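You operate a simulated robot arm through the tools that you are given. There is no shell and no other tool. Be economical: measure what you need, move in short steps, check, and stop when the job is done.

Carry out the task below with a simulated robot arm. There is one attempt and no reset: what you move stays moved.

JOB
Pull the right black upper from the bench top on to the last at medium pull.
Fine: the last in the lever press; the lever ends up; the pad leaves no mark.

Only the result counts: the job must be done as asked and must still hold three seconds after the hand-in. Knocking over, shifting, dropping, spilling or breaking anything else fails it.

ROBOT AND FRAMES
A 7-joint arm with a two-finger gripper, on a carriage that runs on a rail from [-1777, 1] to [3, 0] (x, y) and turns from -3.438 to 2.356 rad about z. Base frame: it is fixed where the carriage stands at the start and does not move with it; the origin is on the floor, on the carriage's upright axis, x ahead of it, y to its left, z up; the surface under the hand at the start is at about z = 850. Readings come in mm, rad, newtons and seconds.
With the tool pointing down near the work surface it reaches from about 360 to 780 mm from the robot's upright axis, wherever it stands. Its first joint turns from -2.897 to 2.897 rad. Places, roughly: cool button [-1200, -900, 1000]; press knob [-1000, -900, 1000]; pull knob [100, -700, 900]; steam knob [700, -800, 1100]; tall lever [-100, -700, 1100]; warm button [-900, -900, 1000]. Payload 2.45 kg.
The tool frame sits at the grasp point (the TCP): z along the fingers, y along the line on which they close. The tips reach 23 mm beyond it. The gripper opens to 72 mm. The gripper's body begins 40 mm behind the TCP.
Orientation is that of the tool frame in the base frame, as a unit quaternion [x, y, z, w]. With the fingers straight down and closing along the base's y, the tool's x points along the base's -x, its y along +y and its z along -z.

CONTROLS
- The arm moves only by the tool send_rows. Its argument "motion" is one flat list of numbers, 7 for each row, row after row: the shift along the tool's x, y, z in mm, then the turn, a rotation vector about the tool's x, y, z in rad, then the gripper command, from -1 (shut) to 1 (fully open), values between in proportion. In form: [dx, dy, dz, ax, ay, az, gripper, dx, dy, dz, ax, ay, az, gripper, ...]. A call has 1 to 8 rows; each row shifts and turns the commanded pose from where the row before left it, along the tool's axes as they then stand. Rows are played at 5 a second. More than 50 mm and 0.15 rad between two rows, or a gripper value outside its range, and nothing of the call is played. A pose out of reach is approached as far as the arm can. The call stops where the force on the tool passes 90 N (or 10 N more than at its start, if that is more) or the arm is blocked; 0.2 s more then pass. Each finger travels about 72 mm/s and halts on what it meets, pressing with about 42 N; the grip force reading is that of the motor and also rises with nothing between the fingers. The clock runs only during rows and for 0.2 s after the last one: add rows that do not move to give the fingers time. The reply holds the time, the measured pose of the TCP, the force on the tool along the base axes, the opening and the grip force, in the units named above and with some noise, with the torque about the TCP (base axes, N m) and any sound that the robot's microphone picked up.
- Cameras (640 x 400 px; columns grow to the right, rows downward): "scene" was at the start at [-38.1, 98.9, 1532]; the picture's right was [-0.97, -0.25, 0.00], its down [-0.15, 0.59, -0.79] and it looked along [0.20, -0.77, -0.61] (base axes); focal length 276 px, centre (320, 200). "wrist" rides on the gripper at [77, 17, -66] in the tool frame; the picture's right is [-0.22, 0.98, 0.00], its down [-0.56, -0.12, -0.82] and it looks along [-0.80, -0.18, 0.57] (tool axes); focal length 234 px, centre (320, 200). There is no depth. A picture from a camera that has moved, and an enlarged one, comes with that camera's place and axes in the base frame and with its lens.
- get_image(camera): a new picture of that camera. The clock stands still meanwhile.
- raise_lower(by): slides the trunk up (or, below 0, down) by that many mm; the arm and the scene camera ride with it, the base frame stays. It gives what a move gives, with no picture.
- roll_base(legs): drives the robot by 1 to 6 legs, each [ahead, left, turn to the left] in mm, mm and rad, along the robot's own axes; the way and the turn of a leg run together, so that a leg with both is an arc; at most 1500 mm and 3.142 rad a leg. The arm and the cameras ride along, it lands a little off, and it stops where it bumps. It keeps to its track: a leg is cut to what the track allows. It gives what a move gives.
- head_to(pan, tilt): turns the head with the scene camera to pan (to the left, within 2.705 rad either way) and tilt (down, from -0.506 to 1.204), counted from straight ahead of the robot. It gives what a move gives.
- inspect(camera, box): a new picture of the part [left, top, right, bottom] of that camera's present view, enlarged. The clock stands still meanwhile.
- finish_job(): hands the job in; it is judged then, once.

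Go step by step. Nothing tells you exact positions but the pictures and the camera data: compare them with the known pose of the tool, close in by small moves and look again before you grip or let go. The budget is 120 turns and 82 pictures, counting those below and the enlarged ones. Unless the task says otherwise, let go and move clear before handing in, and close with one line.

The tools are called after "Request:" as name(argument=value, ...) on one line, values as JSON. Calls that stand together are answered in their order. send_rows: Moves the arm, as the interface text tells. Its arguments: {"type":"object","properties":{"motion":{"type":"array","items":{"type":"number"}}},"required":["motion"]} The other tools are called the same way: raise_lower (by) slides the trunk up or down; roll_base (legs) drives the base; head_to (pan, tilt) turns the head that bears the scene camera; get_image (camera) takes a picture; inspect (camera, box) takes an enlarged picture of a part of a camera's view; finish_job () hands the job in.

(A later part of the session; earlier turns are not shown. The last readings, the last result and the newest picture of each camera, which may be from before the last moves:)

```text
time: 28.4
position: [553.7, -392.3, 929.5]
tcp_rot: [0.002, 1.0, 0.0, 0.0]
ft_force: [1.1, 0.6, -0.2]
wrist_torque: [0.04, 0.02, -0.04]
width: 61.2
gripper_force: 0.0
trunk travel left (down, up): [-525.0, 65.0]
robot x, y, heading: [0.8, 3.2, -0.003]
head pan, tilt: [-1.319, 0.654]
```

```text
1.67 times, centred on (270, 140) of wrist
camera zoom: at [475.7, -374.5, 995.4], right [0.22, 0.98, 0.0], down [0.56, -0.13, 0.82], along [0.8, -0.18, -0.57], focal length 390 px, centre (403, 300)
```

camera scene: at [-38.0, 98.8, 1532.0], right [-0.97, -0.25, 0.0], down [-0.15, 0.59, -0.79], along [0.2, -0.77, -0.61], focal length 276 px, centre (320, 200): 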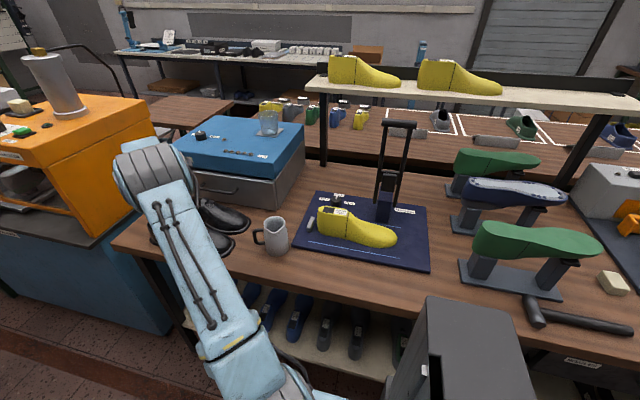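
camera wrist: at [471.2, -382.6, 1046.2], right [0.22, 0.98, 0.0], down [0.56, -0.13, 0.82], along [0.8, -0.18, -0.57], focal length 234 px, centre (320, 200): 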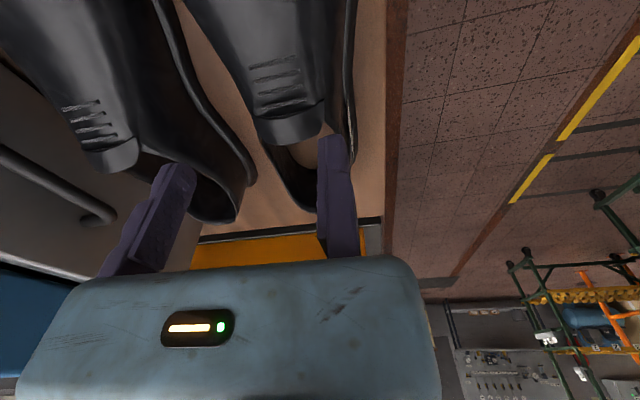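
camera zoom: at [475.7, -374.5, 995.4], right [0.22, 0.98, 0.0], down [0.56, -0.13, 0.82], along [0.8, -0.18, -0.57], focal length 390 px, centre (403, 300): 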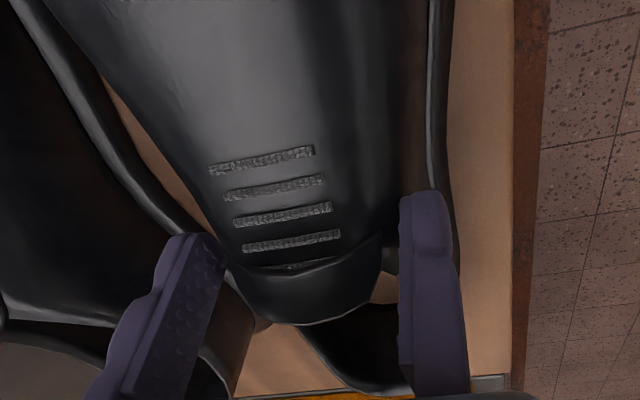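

The tab is between the fingers. I'll move the fixed jaw in 3 mm and close gently.

Request:
send_rows(motion=[0, -3, 0, 0, 0, 0, 0.5, 0, 0, 0, 0, 0, 0, 0.3, 0, 0, 0, 0, 0, 0, 0.15, 0, 0, 0, 0, 0, 0, 0.05, 0, 0, 0, 0, 0, 0, 0.05])

Request:
inspect(camera="wrist", box=[140, 20, 400, 260])

```text
time: 29.6
position: [553.6, -396.0, 930.6]
tcp_rot: [0.001, 1.0, 0.0, 0.0]
ft_force: [0.2, -0.4, 0.0]
wrist_torque: [0.01, -0.01, 0.0]
width: 37.9
gripper_force: 0.1
trunk travel left (down, up): [-525.0, 65.0]
robot x, y, heading: [-1.2, -0.4, 0.001]
head pan, tilt: [-1.319, 0.654]
```

```text
1.67 times, centred on (270, 140) of wrist
camera zoom: at [475.6, -377.6, 995.7], right [0.22, 0.98, 0.0], down [0.56, -0.13, 0.82], along [0.8, -0.18, -0.57], focal length 390 px, centre (403, 300)
```

zoom: 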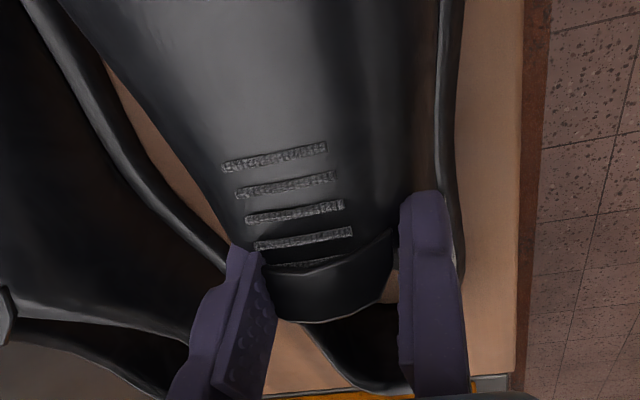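

No contact yet at 38 mm, so I'll keep closing.

Request:
send_rows(motion=[0, 0, 0, 0, 0, 0, -0.05, 0, 0, 0, 0, 0, 0, -0.15, 0, 0, 0, 0, 0, 0, -0.25, 0, 0, 0, 0, 0, 0, -0.25])

Request:
inspect(camera="wrist", box=[140, 20, 400, 260])

```text
time: 30.6
position: [553.5, -394.8, 929.6]
tcp_rot: [0.002, 1.0, -0.001, 0.0]
ft_force: [-0.3, -1.0, 1.0]
wrist_torque: [0.02, -0.01, -0.01]
width: 26.9
gripper_force: 0.1
trunk travel left (down, up): [-525.0, 65.0]
robot x, y, heading: [-0.1, -1.4, -0.003]
head pan, tilt: [-1.319, 0.654]
```

```text
1.67 times, centred on (270, 140) of wrist
camera zoom: at [475.6, -377.6, 995.7], right [0.22, 0.98, 0.0], down [0.56, -0.13, 0.82], along [0.8, -0.18, -0.57], focal length 390 px, centre (403, 300)
```

zoom: 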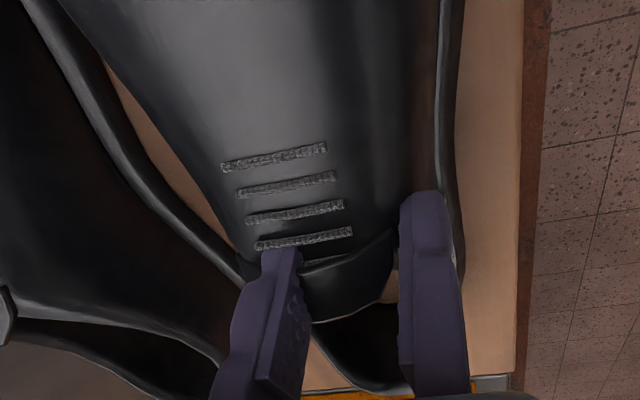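

The moving finger has passed into the visible tab without meeting anything, so the solid part must be narrower or lower. I'll keep closing slowly and watch the force.

Request:
send_rows(motion=[0, 0, 0, 0, 0, 0, -0.4, 0, 0, 0, 0, 0, 0, -0.55, 0, 0, 0, 0, 0, 0, -0.7, 0, 0, 0, 0, 0, 0, -0.7])

Request:
inspect(camera="wrist", box=[140, 20, 400, 260])

```text
time: 31.6
position: [552.7, -396.4, 930.7]
tcp_rot: [0.001, 1.0, -0.001, 0.0]
ft_force: [-0.2, 0.3, -0.7]
wrist_torque: [-0.01, 0.03, 0.0]
width: 10.7
gripper_force: 0.0
trunk travel left (down, up): [-525.0, 65.0]
robot x, y, heading: [1.6, -3.5, -0.001]
head pan, tilt: [-1.319, 0.654]
```

```text
1.67 times, centred on (270, 140) of wrist
camera zoom: at [475.6, -377.7, 995.7], right [0.22, 0.98, 0.0], down [0.56, -0.13, 0.82], along [0.8, -0.18, -0.57], focal length 390 px, centre (403, 300)
```

zoom: 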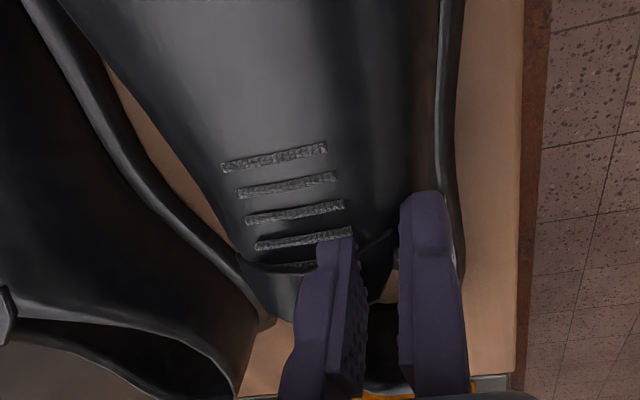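

The tab isn't solid, so the grip has to be on the side walls lower down. I'll lift, open fully, shift the fixed jaw outward, and come down around the instep with the tips at z ≈ 880.

Request:
send_rows(motion=[0, 0, -35, 0, 0, 0, -0.7, 0, 0, 0, 0, 0, 0, 1, 0, 9, 0, 0, 0, 0, 1, 0, 0, 0, 0, 0, 0, 1, 0, 0, 30, 0, 0, 0, 1, 0, 0, 8, 0, 0, 0, 1, 0, 0, 0, 0, 0, 0, 1])

Request:
inspect(camera="wrist", box=[140, 20, 400, 260])

```text
time: 33.2
position: [553.3, -385.5, 927.4]
tcp_rot: [0.002, 1.0, 0.0, 0.0]
ft_force: [-0.4, 0.7, -0.7]
wrist_torque: [-0.03, 0.0, 0.02]
width: 72.0
gripper_force: 0.2
trunk travel left (down, up): [-525.0, 65.0]
robot x, y, heading: [-0.1, 1.1, 0.002]
head pan, tilt: [-1.319, 0.654]
```

```text
1.67 times, centred on (270, 140) of wrist
camera zoom: at [475.1, -368.7, 992.5], right [0.22, 0.98, 0.0], down [0.56, -0.13, 0.82], along [0.8, -0.18, -0.57], focal length 390 px, centre (403, 300)
```

zoom: 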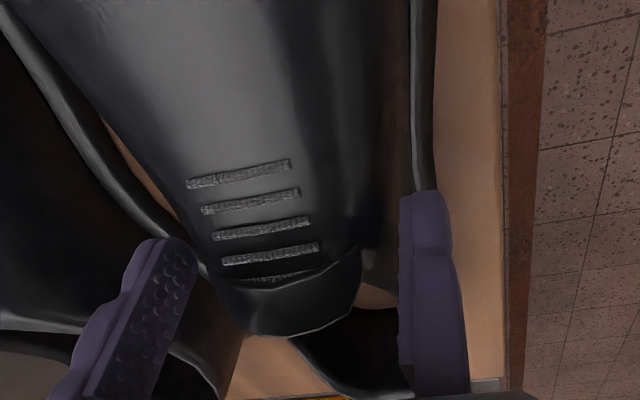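

Both sides are clear, so I'll go down in small steps and watch the force.

Request:
send_rows(motion=[0, 0, 6, 0, 0, 0, 1, 0, 0, 6, 0, 0, 0, 1, 0, 0, 6, 0, 0, 0, 1, 0, 0, 4, 0, 0, 0, 1, 0, 0, 0, 0, 0, 0, 1])

Request:
inspect(camera="wrist", box=[140, 20, 400, 260])

```text
time: 34.4
position: [552.9, -385.1, 907.0]
tcp_rot: [0.001, 1.0, -0.001, 0.0]
ft_force: [-0.4, -0.5, 9.3]
wrist_torque: [0.03, 0.01, -0.04]
width: 72.1
gripper_force: 0.1
trunk travel left (down, up): [-525.0, 65.0]
robot x, y, heading: [1.3, -0.1, -0.003]
head pan, tilt: [-1.319, 0.654]
```

```text
1.67 times, centred on (270, 140) of wrist
camera zoom: at [475.3, -368.5, 971.6], right [0.22, 0.98, 0.0], down [0.56, -0.12, 0.82], along [0.8, -0.18, -0.57], focal length 390 px, centre (403, 300)
```

zoom: 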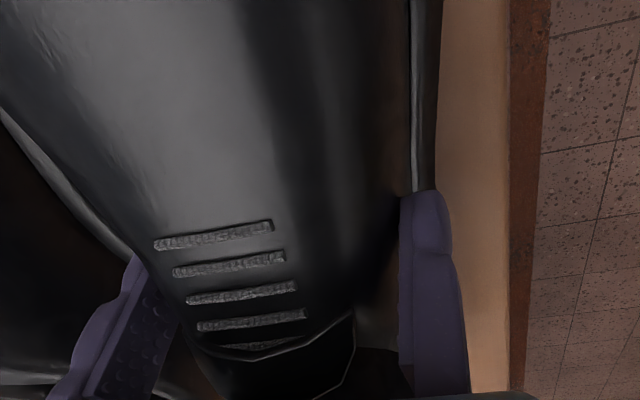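

There's a 9 N contact under the fixed jaw at tip z ≈ 884. I'll lift 2 mm and close gently to find the solid width.

Request:
send_rows(motion=[0, 1, -2, 0, 0, 0, 0.9, 0, 0, 0, 0, 0, 0, 0.7, 0, 0, 0, 0, 0, 0, 0.5, 0, 0, 0, 0, 0, 0, 0.3, 0, 0, 0, 0, 0, 0, 0.3])

Request:
inspect(camera="wrist", box=[140, 20, 400, 260])

```text
time: 35.6
position: [553.5, -384.3, 907.5]
tcp_rot: [0.0, 1.0, 0.0, 0.0]
ft_force: [0.1, -0.3, -0.2]
wrist_torque: [-0.03, 0.0, -0.03]
width: 46.9
gripper_force: 0.1
trunk travel left (down, up): [-525.0, 65.0]
robot x, y, heading: [1.5, -3.4, -0.004]
head pan, tilt: [-1.319, 0.654]
```

```text
1.67 times, centred on (270, 140) of wrist
camera zoom: at [475.9, -367.3, 972.7], right [0.22, 0.98, 0.0], down [0.56, -0.13, 0.82], along [0.8, -0.18, -0.57], focal length 390 px, centre (403, 300)
```

zoom: 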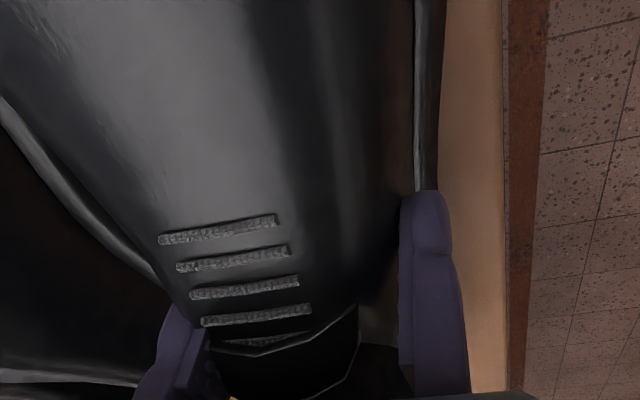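

The walls only seem solid lower down near the outline, and the heel quarters are narrower (about 64 mm outside at x ≈ 612). I'll lift, open, and move back along the upper to look at gripping across the quarters.

Request:
send_rows(motion=[0, 0, 0, 0, 0, 0, 1, 0, 0, -30, 0, 0, 0, 1, 0, 0, -20, 0, 0, 0, 1, -25, -1, 0, 0, 0, 0, 1, -25, -1, 0, 0, 0, 0, 1, 0, 0, 0, 0, 0, 0, 1])

Request:
get_image(camera="wrist")

```text
time: 37.0
position: [604.8, -385.8, 956.1]
tcp_rot: [0.001, 1.0, 0.0, 0.0]
ft_force: [0.3, -0.2, 0.5]
wrist_torque: [0.0, -0.01, 0.01]
width: 72.1
gripper_force: 0.0
trunk travel left (down, up): [-525.0, 65.0]
robot x, y, heading: [0.1, -1.0, -0.004]
head pan, tilt: [-1.319, 0.654]
```

```text
36 pictures are left
camera wrist: at [526.9, -368.6, 1021.5], right [0.22, 0.98, 0.0], down [0.56, -0.13, 0.82], along [0.8, -0.18, -0.57], focal length 234 px, centre (320, 200)
```

wrist: 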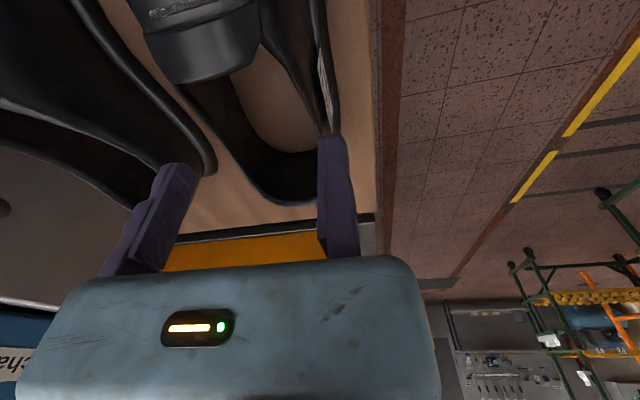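

The quarters' toplines are at about y = -386 and -451 near x 610, which fits within 72 mm. I'll shift slightly and go down in steps.

Request:
send_rows(motion=[-6, 2, 0, 0, 0, 0, 1, 0, 0, 15, 0, 0, 0, 1, 0, 0, 15, 0, 0, 0, 1, 0, 0, 0, 0, 0, 0, 1])

Request:
inspect(camera="wrist", box=[140, 20, 400, 260])

```text
time: 38.0
position: [611.0, -383.7, 925.1]
tcp_rot: [0.002, 1.0, -0.001, 0.0]
ft_force: [0.3, -0.5, 0.5]
wrist_torque: [-0.02, -0.02, 0.0]
width: 72.1
gripper_force: 0.1
trunk travel left (down, up): [-525.0, 65.0]
robot x, y, heading: [-0.1, 0.6, 0.001]
head pan, tilt: [-1.319, 0.654]
```

```text
1.67 times, centred on (270, 140) of wrist
camera zoom: at [532.2, -367.2, 991.1], right [0.22, 0.98, 0.0], down [0.56, -0.13, 0.82], along [0.8, -0.18, -0.57], focal length 390 px, centre (403, 300)
```

zoom: 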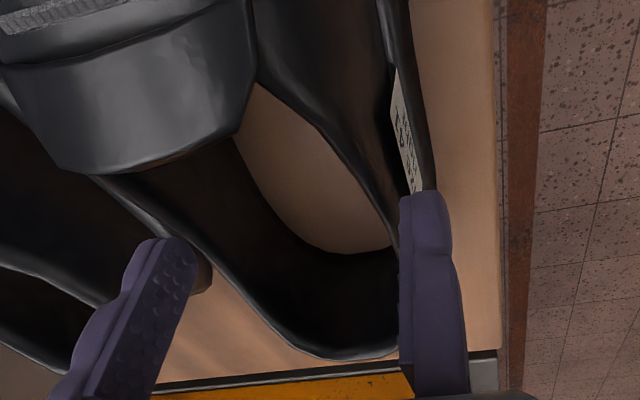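

The fingers straddle the quarters. I'll lower further and watch the force.

Request:
send_rows(motion=[0, 0, 8, 0, 0, 0, 1, 0, 0, 8, 0, 0, 0, 1, 0, 0, 6, 0, 0, 0, 1, 0, 0, 0, 0, 0, 0, 1])

Request:
inspect(camera="wrist", box=[140, 20, 400, 260])

```text
time: 39.0
position: [610.0, -383.6, 915.3]
tcp_rot: [0.001, 1.0, -0.005, 0.007]
ft_force: [1.9, 3.9, 53.6]
wrist_torque: [-1.75, -0.16, -0.34]
width: 72.5
gripper_force: 0.0
trunk travel left (down, up): [-525.0, 65.0]
robot x, y, heading: [-2.6, -3.8, 0.0]
head pan, tilt: [-1.319, 0.654]
```

```text
1.67 times, centred on (270, 140) of wrist
camera zoom: at [531.2, -365.9, 979.6], right [0.22, 0.98, -0.01], down [0.55, -0.12, 0.83], along [0.81, -0.19, -0.56], focal length 390 px, centre (403, 300)
```

zoom: 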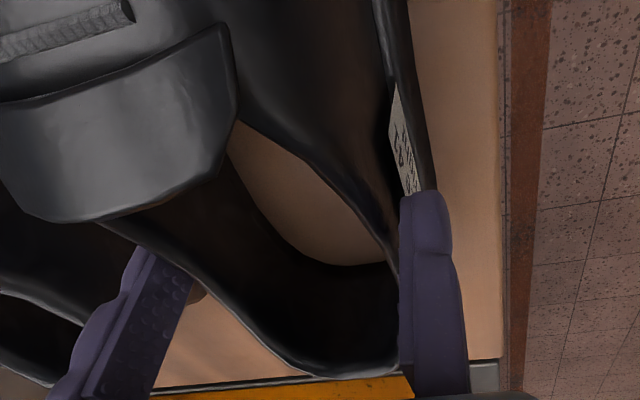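

Both fingers landed on top of the wall flare at z ≈ 892, so it is too wide here. I'll lift off, tilt the fingers a little outward for reach, and move back toward the narrower heel (x ≈ 645).

Request:
send_rows(motion=[0, 0, -25, 0, 0, 0, 1, 0, 0, -15, 0, 0, 0, 1, 0, 0, 0, 0, -0.15, 0, 1, -18, 0, 0, 0, 0, 0, 1, -18, 0, 0, 0, 0, 0, 1, 0, 0, 0, 0, 0, 0, 1])

Request:
inspect(camera="wrist", box=[140, 20, 400, 260])

```text
time: 40.4
position: [645.9, -385.2, 950.7]
tcp_rot: [0.002, 0.997, 0.0, 0.075]
ft_force: [0.0, 0.8, -1.6]
wrist_torque: [0.03, -0.04, 0.0]
width: 72.1
gripper_force: 0.0
trunk travel left (down, up): [-525.0, 65.0]
robot x, y, heading: [3.5, -3.3, -0.001]
head pan, tilt: [-1.319, 0.654]
```

```text
1.67 times, centred on (270, 140) of wrist
camera zoom: at [559.6, -367.7, 1004.2], right [0.22, 0.98, 0.03], down [0.43, -0.13, 0.89], along [0.88, -0.18, -0.45], focal length 390 px, centre (403, 300)
```

zoom: 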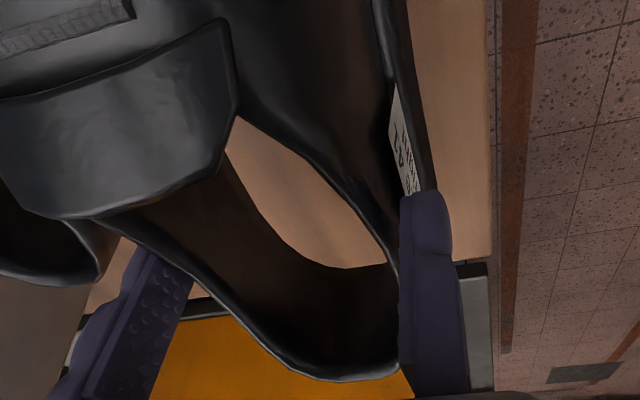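

The upper came up with the hand: it is wedged between the open fingers and adds about 1.6 N. I'll close now to grip it firmly before anything else.

Request:
send_rows(motion=[0, 0, 0, 0, 0, 0, 0.85, 0, 0, 0, 0, 0, 0, 0.6, 0, 0, 0, 0, 0, 0, 0.4, 0, 0, 0, 0, 0, 0, 0.4])

Request:
get_image(camera="wrist")

Request:
get_image(camera="scene")

```text
time: 41.4
position: [645.8, -384.5, 951.6]
tcp_rot: [0.001, 0.997, 0.0, 0.075]
ft_force: [0.6, -0.2, 0.2]
wrist_torque: [0.06, -0.06, 0.03]
width: 72.0
gripper_force: 42.0
trunk travel left (down, up): [-525.0, 65.0]
robot x, y, heading: [-1.0, 2.6, -0.003]
head pan, tilt: [-1.319, 0.654]
```

```text
32 pictures are left
camera wrist: at [559.4, -367.7, 1004.3], right [0.22, 0.98, 0.03], down [0.43, -0.13, 0.89], along [0.88, -0.18, -0.45], focal length 234 px, centre (320, 200)
```

wrist: 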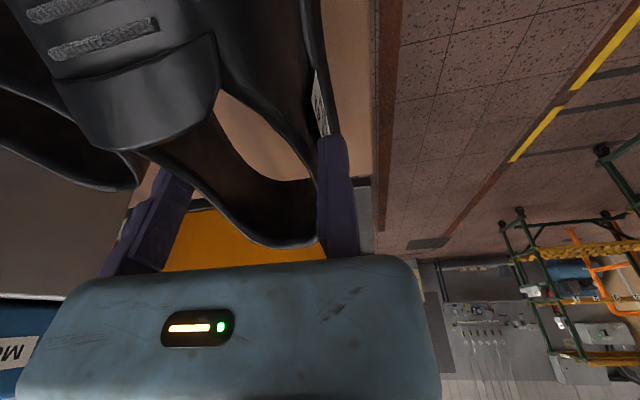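

```text
31 pictures are left
camera scene: at [-38.0, 98.9, 1532.0], right [-0.97, -0.25, 0.0], down [-0.15, 0.59, -0.79], along [0.2, -0.77, -0.61], focal length 276 px, centre (320, 200)
```

scene: 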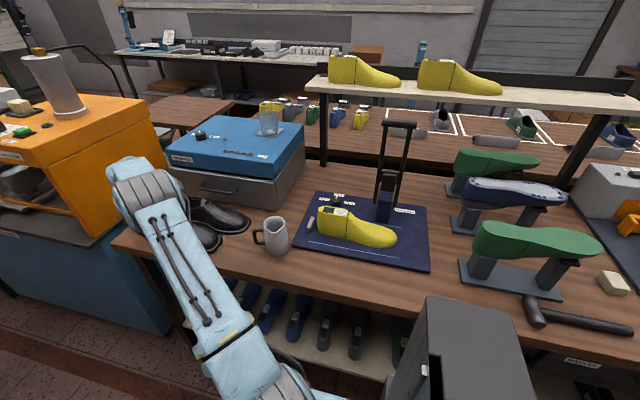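

The upper is held at 72 mm width with 42 N, and its pose relative to the hand is unchanged since lift-off. I'll level the hand, raise it, and start carrying toward the press.

Request:
send_rows(motion=[0, 0, -15, 0, 0.05, 0, 0.4, 0, 0, -15, 0, 0.05, 0, 0.4, 10, 0, -25, 0, 0.05, 0, 0.4, 30, 0, -25, 0, 0, 0, 0.4, 35, 0, -25, 0, 0, 0, 0.4, 40, 0, 0, 0, 0, 0, 0.4, 40, 0, 0, 0, 0, 0, 0.4])

Request:
get_image(camera="wrist")

Request:
get_image(camera="scene")

```text
time: 43.0
position: [484.1, -384.2, 1055.2]
tcp_rot: [0.002, 1.0, 0.001, 0.001]
ft_force: [0.6, 0.1, 0.2]
wrist_torque: [0.04, -0.08, 0.01]
width: 71.7
gripper_force: 41.8
trunk travel left (down, up): [-525.0, 65.0]
robot x, y, heading: [2.0, -2.7, 0.006]
head pan, tilt: [-1.319, 0.654]
```

```text
30 pictures are left
camera wrist: at [405.5, -366.7, 1120.7], right [0.22, 0.98, 0.0], down [0.56, -0.13, 0.82], along [0.8, -0.18, -0.57], focal length 234 px, centre (320, 200)
```

wrist: 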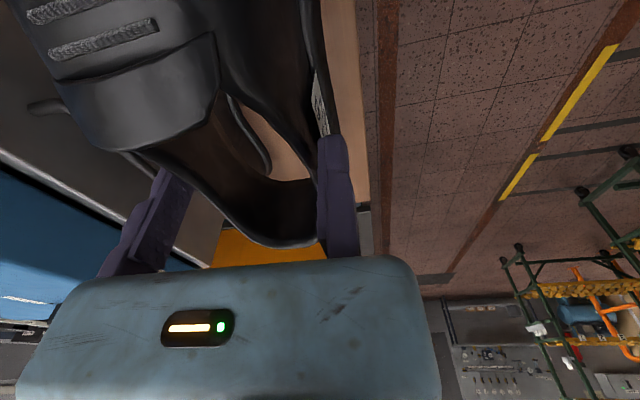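

```text
29 pictures are left
camera scene: at [-38.1, 98.7, 1532.0], right [-0.97, -0.25, 0.0], down [-0.15, 0.59, -0.79], along [0.2, -0.77, -0.61], focal length 276 px, centre (320, 200)
```

scene: 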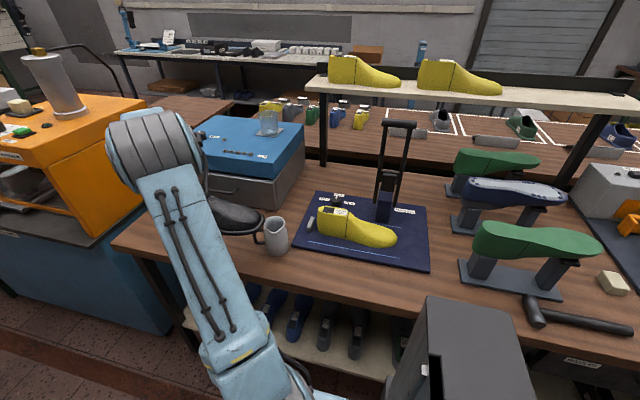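

It's carried level. I'll continue to above the last, hovering around (73, -551, 1065).

Request:
send_rows(motion=[0, 0, -15, 0, 0, 0, 0.4, 45, -18, 0, 0, 0, 0, 0.4, 45, -18, 0, 0, 0, 0, 0.4, 45, -18, 0, 0, 0, 0, 0.4, 45, -18, 0, 0, 0, 0, 0.4, 45, -18, 0, 0, 0, 0, 0.4, 45, -18, 0, 0, 0, 0, 0.4, 45, -18, 0, 0, 0, 0, 0.4])

Request:
send_rows(motion=[45, -20, 0, 0, 0, 0, 0.4, 45, -20, 0, 0, 0, 0, 0.4, 0, 0, 0, 0, 0, 0, 0.4])

Request:
get_image(camera="wrist")

Request:
get_image(camera="scene")

```text
time: 44.8
position: [170.1, -509.3, 1072.8]
tcp_rot: [0.0, 1.0, 0.0, -0.001]
ft_force: [-0.2, 0.4, -1.0]
wrist_torque: [0.02, -0.07, 0.01]
width: 71.8
gripper_force: 42.5
trunk travel left (down, up): [-525.0, 65.0]
robot x, y, heading: [-2.1, 0.3, -0.002]
head pan, tilt: [-1.319, 0.654]
```

```text
time: 45.6
position: [78.6, -548.5, 1071.5]
tcp_rot: [0.001, 1.0, 0.0, 0.0]
ft_force: [0.2, -0.3, -0.9]
wrist_torque: [0.06, -0.04, 0.02]
width: 72.1
gripper_force: 42.4
trunk travel left (down, up): [-525.0, 65.0]
robot x, y, heading: [-1.2, -4.7, -0.003]
head pan, tilt: [-1.319, 0.654]
```

```text
28 pictures are left
camera wrist: at [0.6, -531.5, 1136.5], right [0.22, 0.98, 0.0], down [0.56, -0.13, 0.82], along [0.8, -0.18, -0.57], focal length 234 px, centre (320, 200)
```

wrist: 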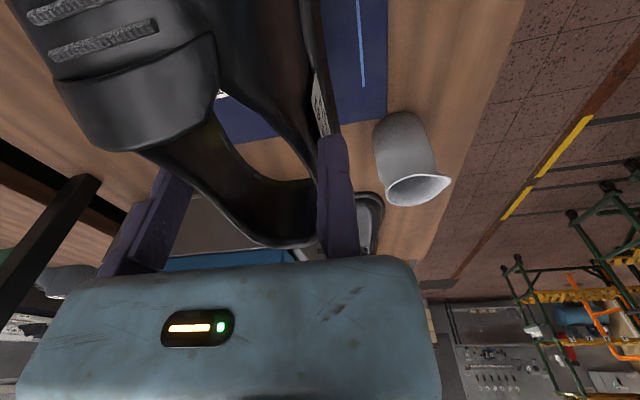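

```text
27 pictures are left
camera scene: at [-38.4, 98.4, 1532.0], right [-0.97, -0.25, 0.0], down [-0.15, 0.59, -0.79], along [0.2, -0.77, -0.61], focal length 276 px, centre (320, 200)
```

scene: 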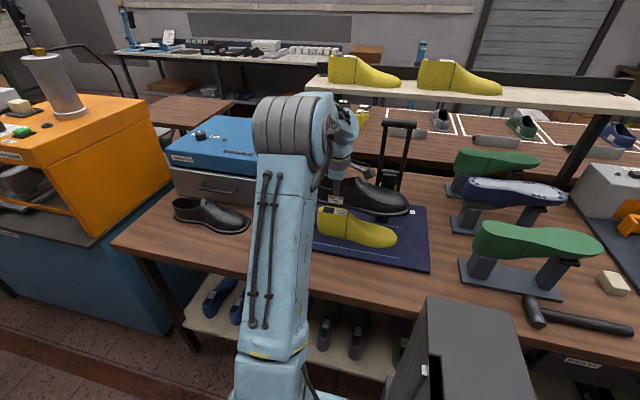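

The upper hovers over the last. I'll enlarge the scene to compare their toe and heel lines.

Request:
inspect(camera="scene", box=[310, 160, 430, 260])

```text
4.00 times, centred on (370, 210) of scene
camera zoom: at [-38.4, 98.4, 1532.0], right [-0.97, -0.25, 0.0], down [-0.15, 0.59, -0.79], along [0.2, -0.77, -0.61], focal length 1106 px, centre (120, 160)
```

zoom: 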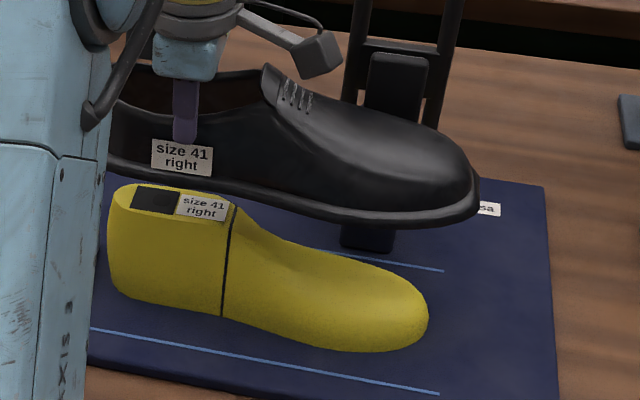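

The alignment looks right within a few mm: front and rear slack are balanced, and y is centred between the heel and ball estimates. I'll lower in stages.

Request:
send_rows(motion=[0, 0, 25, 0, 0, 0, 0.4, 0, 0, 25, 0, 0, 0, 0.4, 0, 0, 15, 0, 0, 0, 0.4, 0, 0, 15, 0, 0, 0, 0.4, 0, 0, 0, 0, 0, 0, 0.4])

Request:
inspect(camera="scene", box=[310, 160, 430, 260])

Request:
inspect(camera="wrist", box=[40, 20, 400, 260])

```text
time: 46.8
position: [80.9, -548.7, 990.5]
tcp_rot: [0.002, 1.0, 0.0, 0.0]
ft_force: [0.5, 0.6, -1.4]
wrist_torque: [0.05, -0.08, -0.02]
width: 72.1
gripper_force: 41.9
trunk travel left (down, up): [-525.0, 65.0]
robot x, y, heading: [-0.6, 0.9, 0.002]
head pan, tilt: [-1.319, 0.654]
```

```text
4.00 times, centred on (370, 210) of scene
camera zoom: at [-38.1, 98.7, 1532.0], right [-0.97, -0.25, 0.0], down [-0.15, 0.59, -0.79], along [0.2, -0.77, -0.61], focal length 1106 px, centre (120, 160)
```

zoom: 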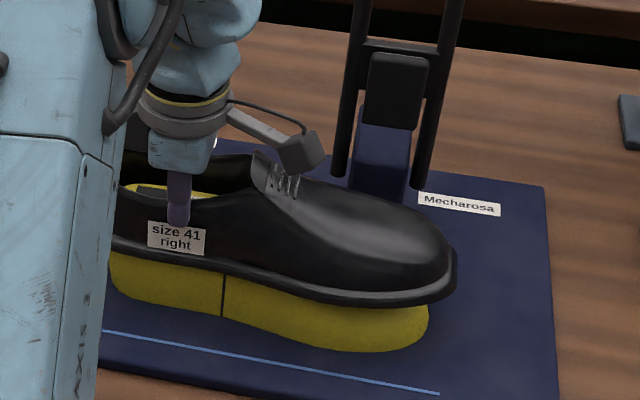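

```text
1.67 times, centred on (220, 140) of wrist
camera zoom: at [2.9, -532.2, 1055.4], right [0.22, 0.98, 0.0], down [0.56, -0.13, 0.82], along [0.8, -0.18, -0.57], focal length 390 px, centre (487, 300)
```

zoom: 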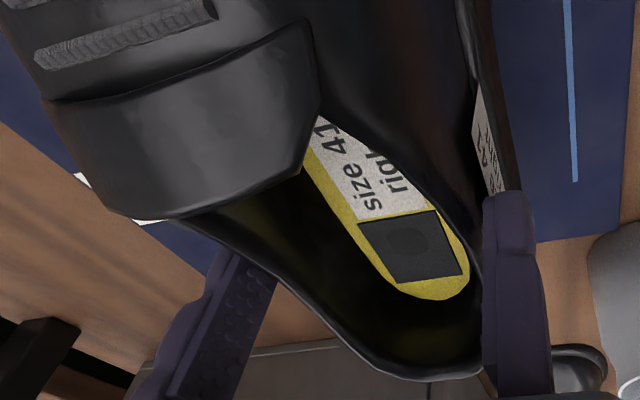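

The last shows centred in the opening within about 4 mm, and the toes agree too. I'll nudge (-2, -2) mm and keep lowering gently.

Request:
send_rows(motion=[2, -3, 0, 0, 0, 0, 0.4, 0, 0, 12, 0, 0, 0, 0.4, 0, 0, 12, 0, 0, 0, 0.4, 0, 0, 10, 0, 0, 0, 0.4, 0, 0, 0, 0, 0, 0, 0.4])

Request:
inspect(camera="scene", box=[310, 160, 430, 260])

Request:
inspect(camera="wrist", box=[40, 20, 400, 260])

```text
time: 48.0
position: [77.6, -551.8, 955.0]
tcp_rot: [0.002, 1.0, 0.0, 0.0]
ft_force: [0.2, 0.9, -0.8]
wrist_torque: [0.11, -0.06, 0.09]
width: 72.1
gripper_force: 42.0
trunk travel left (down, up): [-525.0, 65.0]
robot x, y, heading: [0.8, -0.1, -0.007]
head pan, tilt: [-1.319, 0.654]
```

```text
4.00 times, centred on (370, 210) of scene
camera zoom: at [-38.1, 99.0, 1532.0], right [-0.97, -0.25, 0.0], down [-0.15, 0.59, -0.79], along [0.2, -0.77, -0.61], focal length 1106 px, centre (120, 160)
```

zoom: 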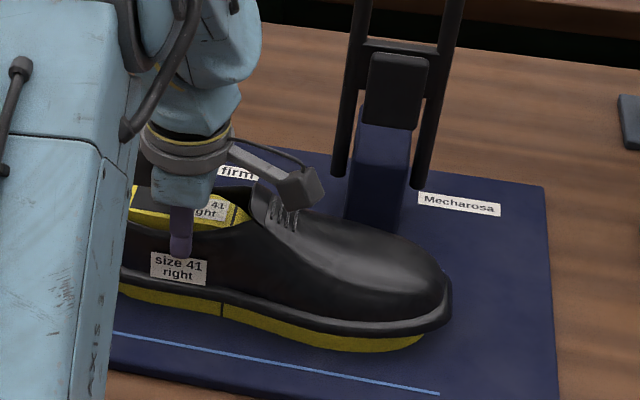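

```text
1.67 times, centred on (220, 140) of wrist
camera zoom: at [0.5, -534.4, 1020.9], right [0.22, 0.98, 0.0], down [0.56, -0.13, 0.82], along [0.8, -0.18, -0.57], focal length 390 px, centre (487, 300)
```

zoom: 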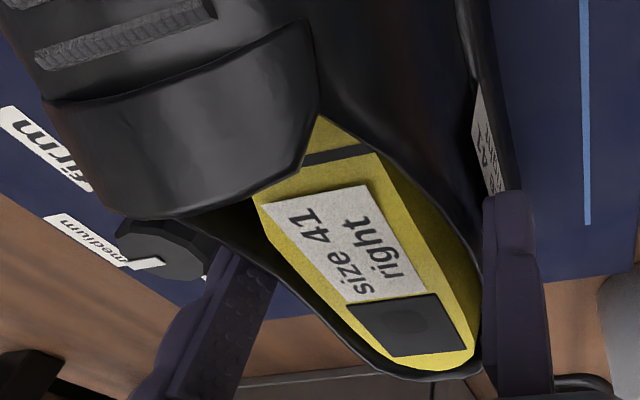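

It's going down without contact. I'll lower the last ~20 mm in small steps.

Request:
send_rows(motion=[0, 0, 6, 0, 0, 0, 0.4, 0, 0, 6, 0, 0, 0, 0.4, 0, 0, 5, 0, 0, 0, 0.4, 0, 0, 0, 0, 0, 0, 0.4])

Request:
inspect(camera="scene", box=[310, 160, 430, 260])

```text
time: 49.0
position: [78.3, -552.7, 939.4]
tcp_rot: [0.001, 1.0, 0.0, 0.0]
ft_force: [0.0, 1.5, -1.5]
wrist_torque: [0.04, -0.07, 0.06]
width: 72.0
gripper_force: 42.1
trunk travel left (down, up): [-525.0, 65.0]
robot x, y, heading: [-0.1, -1.2, -0.004]
head pan, tilt: [-1.319, 0.654]
```

```text
4.00 times, centred on (370, 210) of scene
camera zoom: at [-38.0, 99.0, 1532.0], right [-0.97, -0.25, 0.0], down [-0.15, 0.59, -0.79], along [0.2, -0.77, -0.61], focal length 1106 px, centre (120, 160)
```

zoom: 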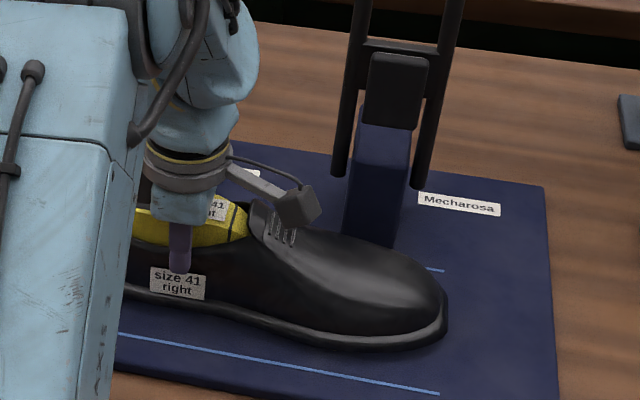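

It's almost seated. I'll go down a few more mm until a light contact shows.

Request:
send_rows(motion=[0, 0, 3, 0, 0, 0, 0.4, 0, 0, 2, 0, 0, 0, 0.4, 0, 0, 2, 0, 0, 0, 0.4, 0, 0, 0, 0, 0, 0, 0.4])

```text
time: 50.0
position: [77.7, -551.6, 932.4]
tcp_rot: [0.002, 1.0, 0.0, 0.0]
ft_force: [0.2, 5.7, 4.6]
wrist_torque: [0.36, 0.52, -0.47]
width: 72.1
gripper_force: 41.9
trunk travel left (down, up): [-525.0, 65.0]
robot x, y, heading: [0.8, 1.6, -0.0]
head pan, tilt: [-1.319, 0.654]
```

There's light contact now, about 4.6 N at the expected seat height. The fingers are already at full opening, so I'll open, slide the hand back toward the narrower heel to free the fingers, and then check.

Request:
send_rows(motion=[0, 0.8, 1.5, 0, 0, 0, 0.4, 0, 0, 0, 0, 0, 0, 1, 0, 0, 0, 0, 0, 0, 1, -6, 0, 0, 0, 0, 0, 1, -8, 0, 0, 0, 0, 0, 1, -8, 0, 0, 0, 0, 0, 1, -8, 0, 0, 0, 0, 0, 1, 0, 0, 0, 0, 0, 0, 1])

Request:
inspect(camera="scene", box=[310, 160, 430, 260])

Request:
inspect(camera="wrist", box=[40, 20, 400, 260])

```text
time: 51.8
position: [91.6, -552.7, 931.8]
tcp_rot: [0.012, 1.0, -0.002, -0.005]
ft_force: [-65.4, 9.9, 17.4]
wrist_torque: [-0.35, 1.61, -2.67]
width: 72.1
gripper_force: 0.5
trunk travel left (down, up): [-525.0, 65.0]
robot x, y, heading: [0.2, -2.4, -0.003]
head pan, tilt: [-1.319, 0.654]
```

```text
4.00 times, centred on (370, 210) of scene
camera zoom: at [-44.7, 101.2, 1531.8], right [-0.97, -0.25, 0.0], down [-0.15, 0.59, -0.8], along [0.2, -0.77, -0.61], focal length 1106 px, centre (120, 160)
```

zoom: 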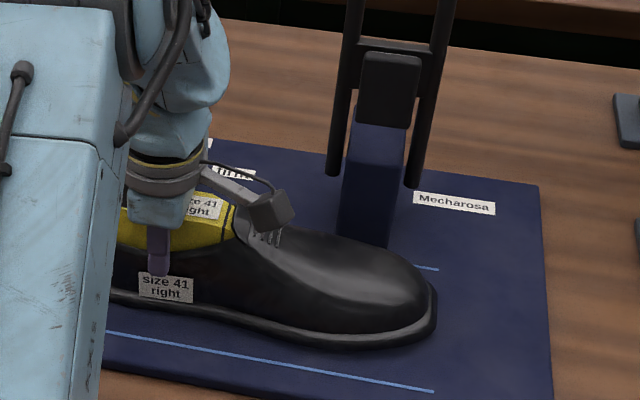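

```text
1.67 times, centred on (220, 140) of wrist
camera zoom: at [14.6, -532.7, 997.9], right [0.24, 0.97, -0.01], down [0.56, -0.13, 0.81], along [0.79, -0.2, -0.58], focal length 390 px, centre (487, 300)
```

zoom: 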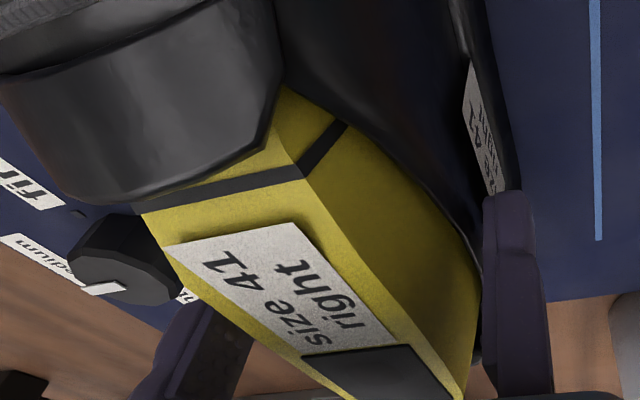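

The fingers are dragging the upper back, with 65 N along x. I'll relieve that by moving forward again, then try a small lift.

Request:
send_rows(motion=[8, 0, 0, 0, 0, 0, 1, 7, 0, 0, 0, 0, 0, 1, 0, 0, 0, 0, 0, 0, 1, 0, 0, 0, 0, 0, 0, 1])

Request:
send_rows(motion=[0, 0, -3, 0, 0, 0, 1, 0, 0, -4, 0, 0, 0, 1, 0, 0, 0, 0, 0, 0, 1])

Request:
inspect(camera="scene", box=[310, 160, 430, 260])

```text
time: 52.8
position: [91.5, -551.4, 930.8]
tcp_rot: [0.003, 1.0, -0.001, 0.001]
ft_force: [-25.2, -4.8, 11.3]
wrist_torque: [-0.82, 0.12, -1.67]
width: 72.4
gripper_force: 0.3
trunk travel left (down, up): [-525.0, 65.0]
robot x, y, heading: [2.0, 2.2, 0.003]
head pan, tilt: [-1.319, 0.654]
```

```text
time: 53.6
position: [93.4, -551.7, 937.1]
tcp_rot: [0.001, 1.0, 0.002, 0.0]
ft_force: [-20.8, 4.3, -7.0]
wrist_torque: [0.57, 1.4, -0.81]
width: 72.2
gripper_force: 0.4
trunk travel left (down, up): [-525.0, 65.0]
robot x, y, heading: [0.8, -1.9, 0.001]
head pan, tilt: [-1.319, 0.654]
```

```text
4.00 times, centred on (370, 210) of scene
camera zoom: at [-39.9, 98.8, 1531.9], right [-0.97, -0.25, 0.0], down [-0.15, 0.59, -0.79], along [0.2, -0.77, -0.61], focal length 1106 px, centre (120, 160)
```

zoom: 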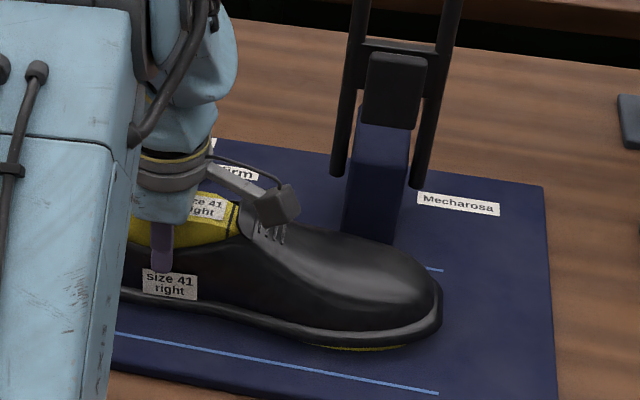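

The upper is still wedged to the fingers and has come back about 6 mm. I'll push it forward and down again, then walk the fingers out by rolling the hand, since the last keeps the upper from rolling.

Request:
send_rows(motion=[6, 0, 0, 0, 0, 0, 1, 6, 0, 3, 0, 0, 0, 1, 0, 0, 4, 0, 0, 0, 1, 0, 0, 0, 0, 0, 0, 1])

Request:
send_rows(motion=[0, 1, 0, 0.05, 0, 0, 1, 0, 1, 0, 0.05, 0, 0, 1, 0, 0, 0, 0, 0, 0, 1])

Request:
inspect(camera="scene", box=[310, 160, 430, 260])

```text
time: 54.6
position: [84.1, -551.0, 931.6]
tcp_rot: [0.0, 1.0, -0.002, 0.001]
ft_force: [6.5, 4.3, 13.7]
wrist_torque: [-0.25, -1.23, -0.01]
width: 72.2
gripper_force: 0.2
trunk travel left (down, up): [-525.0, 65.0]
robot x, y, heading: [-3.3, -4.4, 0.003]
head pan, tilt: [-1.319, 0.654]
```

```text
time: 55.4
position: [80.8, -549.1, 930.0]
tcp_rot: [0.002, 0.999, -0.05, 0.0]
ft_force: [0.8, 3.4, 1.6]
wrist_torque: [0.61, -0.12, -0.2]
width: 72.2
gripper_force: 0.1
trunk travel left (down, up): [-525.0, 65.0]
robot x, y, heading: [2.6, 1.6, 0.001]
head pan, tilt: [-1.319, 0.654]
```

```text
4.00 times, centred on (370, 210) of scene
camera zoom: at [-38.1, 99.5, 1531.9], right [-0.97, -0.25, 0.0], down [-0.15, 0.59, -0.79], along [0.2, -0.77, -0.61], focal length 1106 px, centre (120, 160)
```

zoom: 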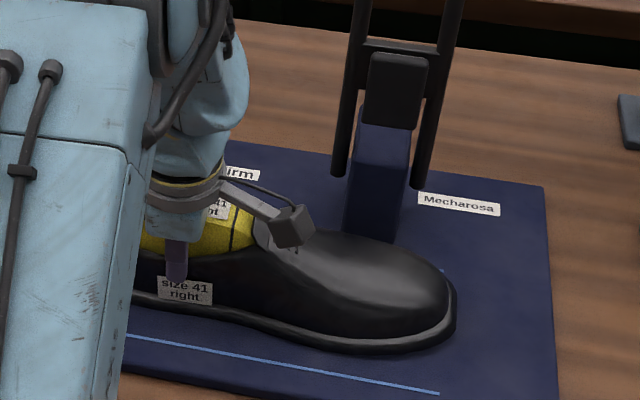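

The roll went through with little force. Now the counter-roll with a lift raises the fixed jaw, then one more step of each.

Request:
send_rows(motion=[0, -1, -3.6, -0.05, 0, 0, 1, 0, -1, -3.6, -0.05, 0, 0, 1, 0, 1, 0, 0.05, 0, 0, 1, 0, 1, 0, 0.05, 0, 0, 1, 0, -1, -3.6, -0.05, 0, 0, 1, 0, -1, -3.6, -0.05, 0, 0, 1, 0, 0, 0, 0, 0, 0, 1])

Request:
inspect(camera="scene", box=[310, 160, 430, 260])

```text
time: 57.0
position: [80.9, -551.7, 946.3]
tcp_rot: [0.0, 1.0, -0.001, 0.0]
ft_force: [0.3, -0.4, -0.8]
wrist_torque: [0.05, -0.08, -0.02]
width: 72.3
gripper_force: 0.3
trunk travel left (down, up): [-525.0, 65.0]
robot x, y, heading: [-2.4, 0.9, 0.0]
head pan, tilt: [-1.319, 0.654]
```

```text
4.00 times, centred on (370, 210) of scene
camera zoom: at [-38.1, 98.8, 1532.0], right [-0.97, -0.25, 0.0], down [-0.15, 0.59, -0.79], along [0.2, -0.77, -0.61], focal length 1106 px, centre (120, 160)
```

zoom: 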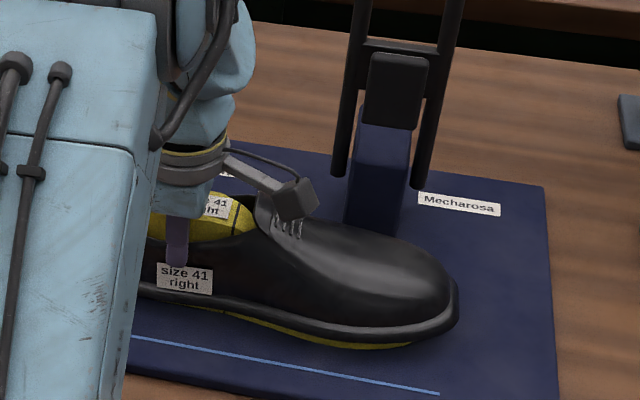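

The upper is still wedged and lifted with the hand. The slide toward the heel did slip before, with the last holding the upper, so I'll seat it again and slide further back where the heel narrows.

Request:
send_rows(motion=[0, 0, 6, 0, 0, 0, 1, 0, 0, 6, 0, 0, 0, 1, 0, 0, 3.5, 0, 0, 0, 1, -8, 0, 0, 0, 0, 0, 1, -8, 0, 0, 0, 0, 0, 1, -8, 0, 0, 0, 0, 0, 1, -6, 0, 0, 0, 0, 0, 1, 0, 0, 0, 0, 0, 0, 1])

Request:
send_rows(motion=[-5, 0, 0, 0, 0, 0, 1, -5, 0, 0, 0, 0, 0, 1, 0, 0, 0, 0, 0, 0, 1])

```text
time: 58.8
position: [96.5, -551.5, 931.1]
tcp_rot: [0.01, 1.0, 0.0, -0.004]
ft_force: [-56.6, 5.9, 18.0]
wrist_torque: [-0.5, 1.43, -2.38]
width: 72.1
gripper_force: 0.2
trunk travel left (down, up): [-525.0, 65.0]
robot x, y, heading: [0.7, 1.3, -0.005]
head pan, tilt: [-1.319, 0.654]
```

```text
time: 59.6
position: [131.9, -547.8, 927.3]
tcp_rot: [-0.005, 1.0, 0.003, 0.002]
ft_force: [0.2, -0.1, 0.1]
wrist_torque: [0.0, 0.04, 0.02]
width: 72.3
gripper_force: 0.1
trunk travel left (down, up): [-525.0, 65.0]
robot x, y, heading: [2.8, 3.8, 0.004]
head pan, tilt: [-1.319, 0.654]
```

It slipped free: the hand is at x ≈ 120–130 with no force. I'll check the upper's position.

Request:
inspect(camera="scene", box=[300, 160, 430, 260])

Request:
get_image(camera="wrist")

```text
4.00 times, centred on (365, 210) of scene
camera zoom: at [-34.9, 98.9, 1531.7], right [-0.97, -0.25, 0.0], down [-0.16, 0.59, -0.79], along [0.2, -0.77, -0.61], focal length 1106 px, centre (140, 160)
```

zoom: 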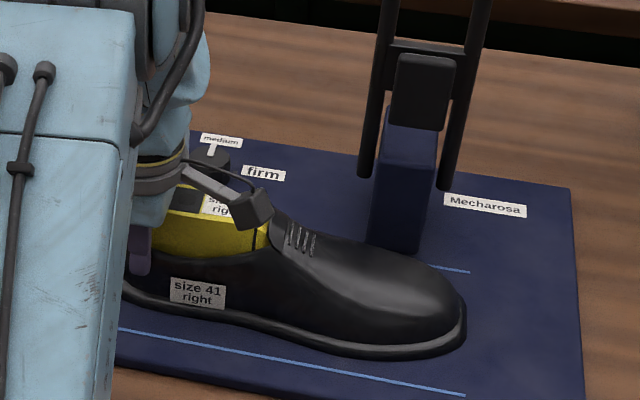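

```text
14 pictures are left
camera wrist: at [53.8, -532.3, 993.2], right [0.21, 0.98, 0.01], down [0.56, -0.12, 0.82], along [0.8, -0.17, -0.57], focal length 234 px, centre (320, 200)
```

wrist: 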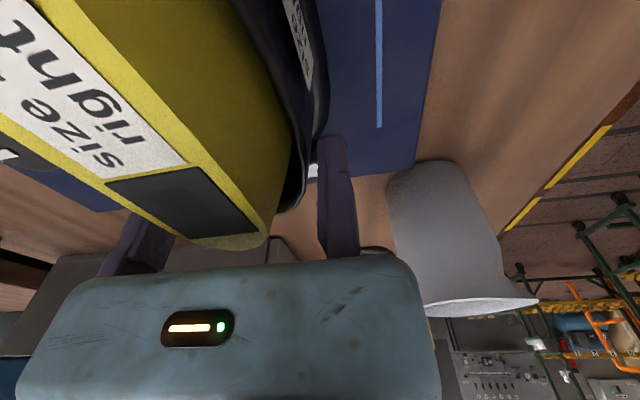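

The upper sits on the last properly and the hand is free. I'll lift straight up, then move in front of the lever and pitch the hand 45° forward to take the handle bar.

Request:
send_rows(motion=[0, 0, -6, 0, 0, 0, 1, 0, 0, -10, 0, 0, 0, 1, 0, 0, -40, 0, 0, 0, 1, 0, 0, -40, 0, 0, 0, 1, 0, 0, -40, 0, 0, 0, 1, 0, 20, -40, 0, 0, 0, 1, 20, 20, -30, 0, 0, 0, 1, 30, 20, -20, 0, 0, 0, 1])

Request:
inspect(camera="scene", box=[290, 110, 450, 260])

```text
time: 61.4
position: [71.9, -491.9, 1158.4]
tcp_rot: [0.001, 1.0, 0.001, 0.0]
ft_force: [0.2, 0.6, -0.2]
wrist_torque: [0.03, 0.02, 0.03]
width: 71.9
gripper_force: 0.1
trunk travel left (down, up): [-525.0, 65.0]
robot x, y, heading: [-1.2, 1.3, -0.0]
head pan, tilt: [-1.319, 0.654]
```

```text
2.67 times, centred on (370, 185) of scene
camera zoom: at [-38.1, 98.8, 1532.0], right [-0.97, -0.25, 0.0], down [-0.15, 0.59, -0.79], along [0.2, -0.77, -0.61], focal length 737 px, centre (187, 240)
```

zoom: 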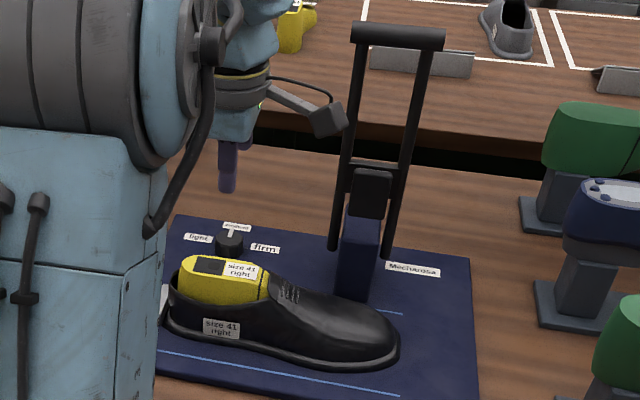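

The upper sits level on the last, with the knob at "medium". Next I'll move to x ≈ -70 and pitch the hand 45°.

Request:
send_rows(motion=[24, 0, 0, 0.131, 0, 0, 1, 24, 0, 0, 0.131, 0, 0, 1, 24, 0, 0, 0.131, 0, 0, 1, 24, 0, 0, 0.131, 0, 0, 1, 24, 0, 0, 0.131, 0, 0, 1, 24, 0, 0, 0.131, 0, 0, 1, 0, -35, -35, 0, 0, 0, 1])

Request:
get_image(camera="wrist")

```text
time: 63.0
position: [-72.7, -490.9, 1205.5]
tcp_rot: [0.0, 0.924, -0.384, 0.0]
ft_force: [-0.4, -0.2, -0.9]
wrist_torque: [0.02, -0.05, 0.02]
width: 72.0
gripper_force: 0.0
trunk travel left (down, up): [-525.0, 65.0]
robot x, y, heading: [-5.3, 4.3, 0.002]
head pan, tilt: [-1.319, 0.654]
```

```text
12 pictures are left
camera wrist: at [-150.6, -431.6, 1239.2], right [0.22, 0.69, -0.69], down [0.56, 0.49, 0.67], along [0.8, -0.53, -0.28], focal length 234 px, centre (320, 200)
```

wrist: 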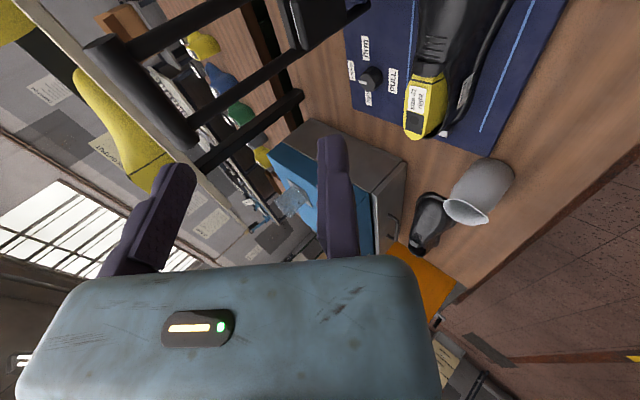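

The handle bar lies around y ≈ -700, z ≈ 1220, from x -115 to -20, with a diameter of about 24 mm. I'll move to a point 70 mm short of it along the finger direction.

Request:
send_rows(motion=[-1.4, -30.5, 15.8, 0, 0, 0, 1, -1.4, -30.5, 15.8, 0, 0, 0, 1, -1.4, -30.5, 15.8, 0, 0, 0, 1, -1.4, -30.5, 15.8, 0, 0, 0, 1, 0, 0, 0, 0, 0, 0, 1])

Request:
get_image(camera="wrist")

```text
time: 64.2
position: [-67.2, -622.4, 1247.6]
tcp_rot: [0.001, 0.924, -0.383, -0.001]
ft_force: [-0.2, 0.5, 0.7]
wrist_torque: [0.02, 0.02, -0.04]
width: 72.0
gripper_force: 0.1
trunk travel left (down, up): [-525.0, 65.0]
robot x, y, heading: [4.0, 0.5, 0.001]
head pan, tilt: [-1.319, 0.654]
```

```text
11 pictures are left
camera wrist: at [-144.5, -563.9, 1280.1], right [0.22, 0.69, -0.69], down [0.56, 0.49, 0.67], along [0.8, -0.53, -0.28], focal length 234 px, centre (320, 200)
```

wrist: 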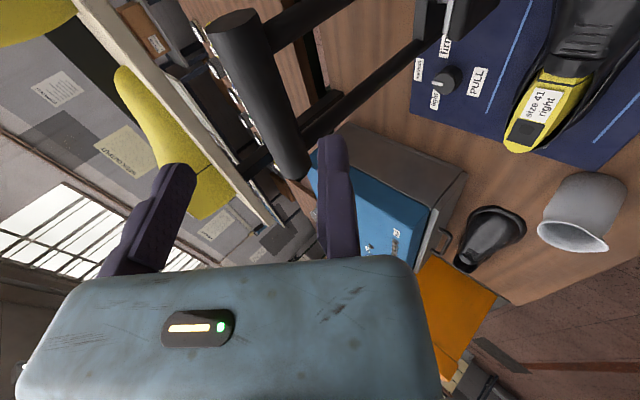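

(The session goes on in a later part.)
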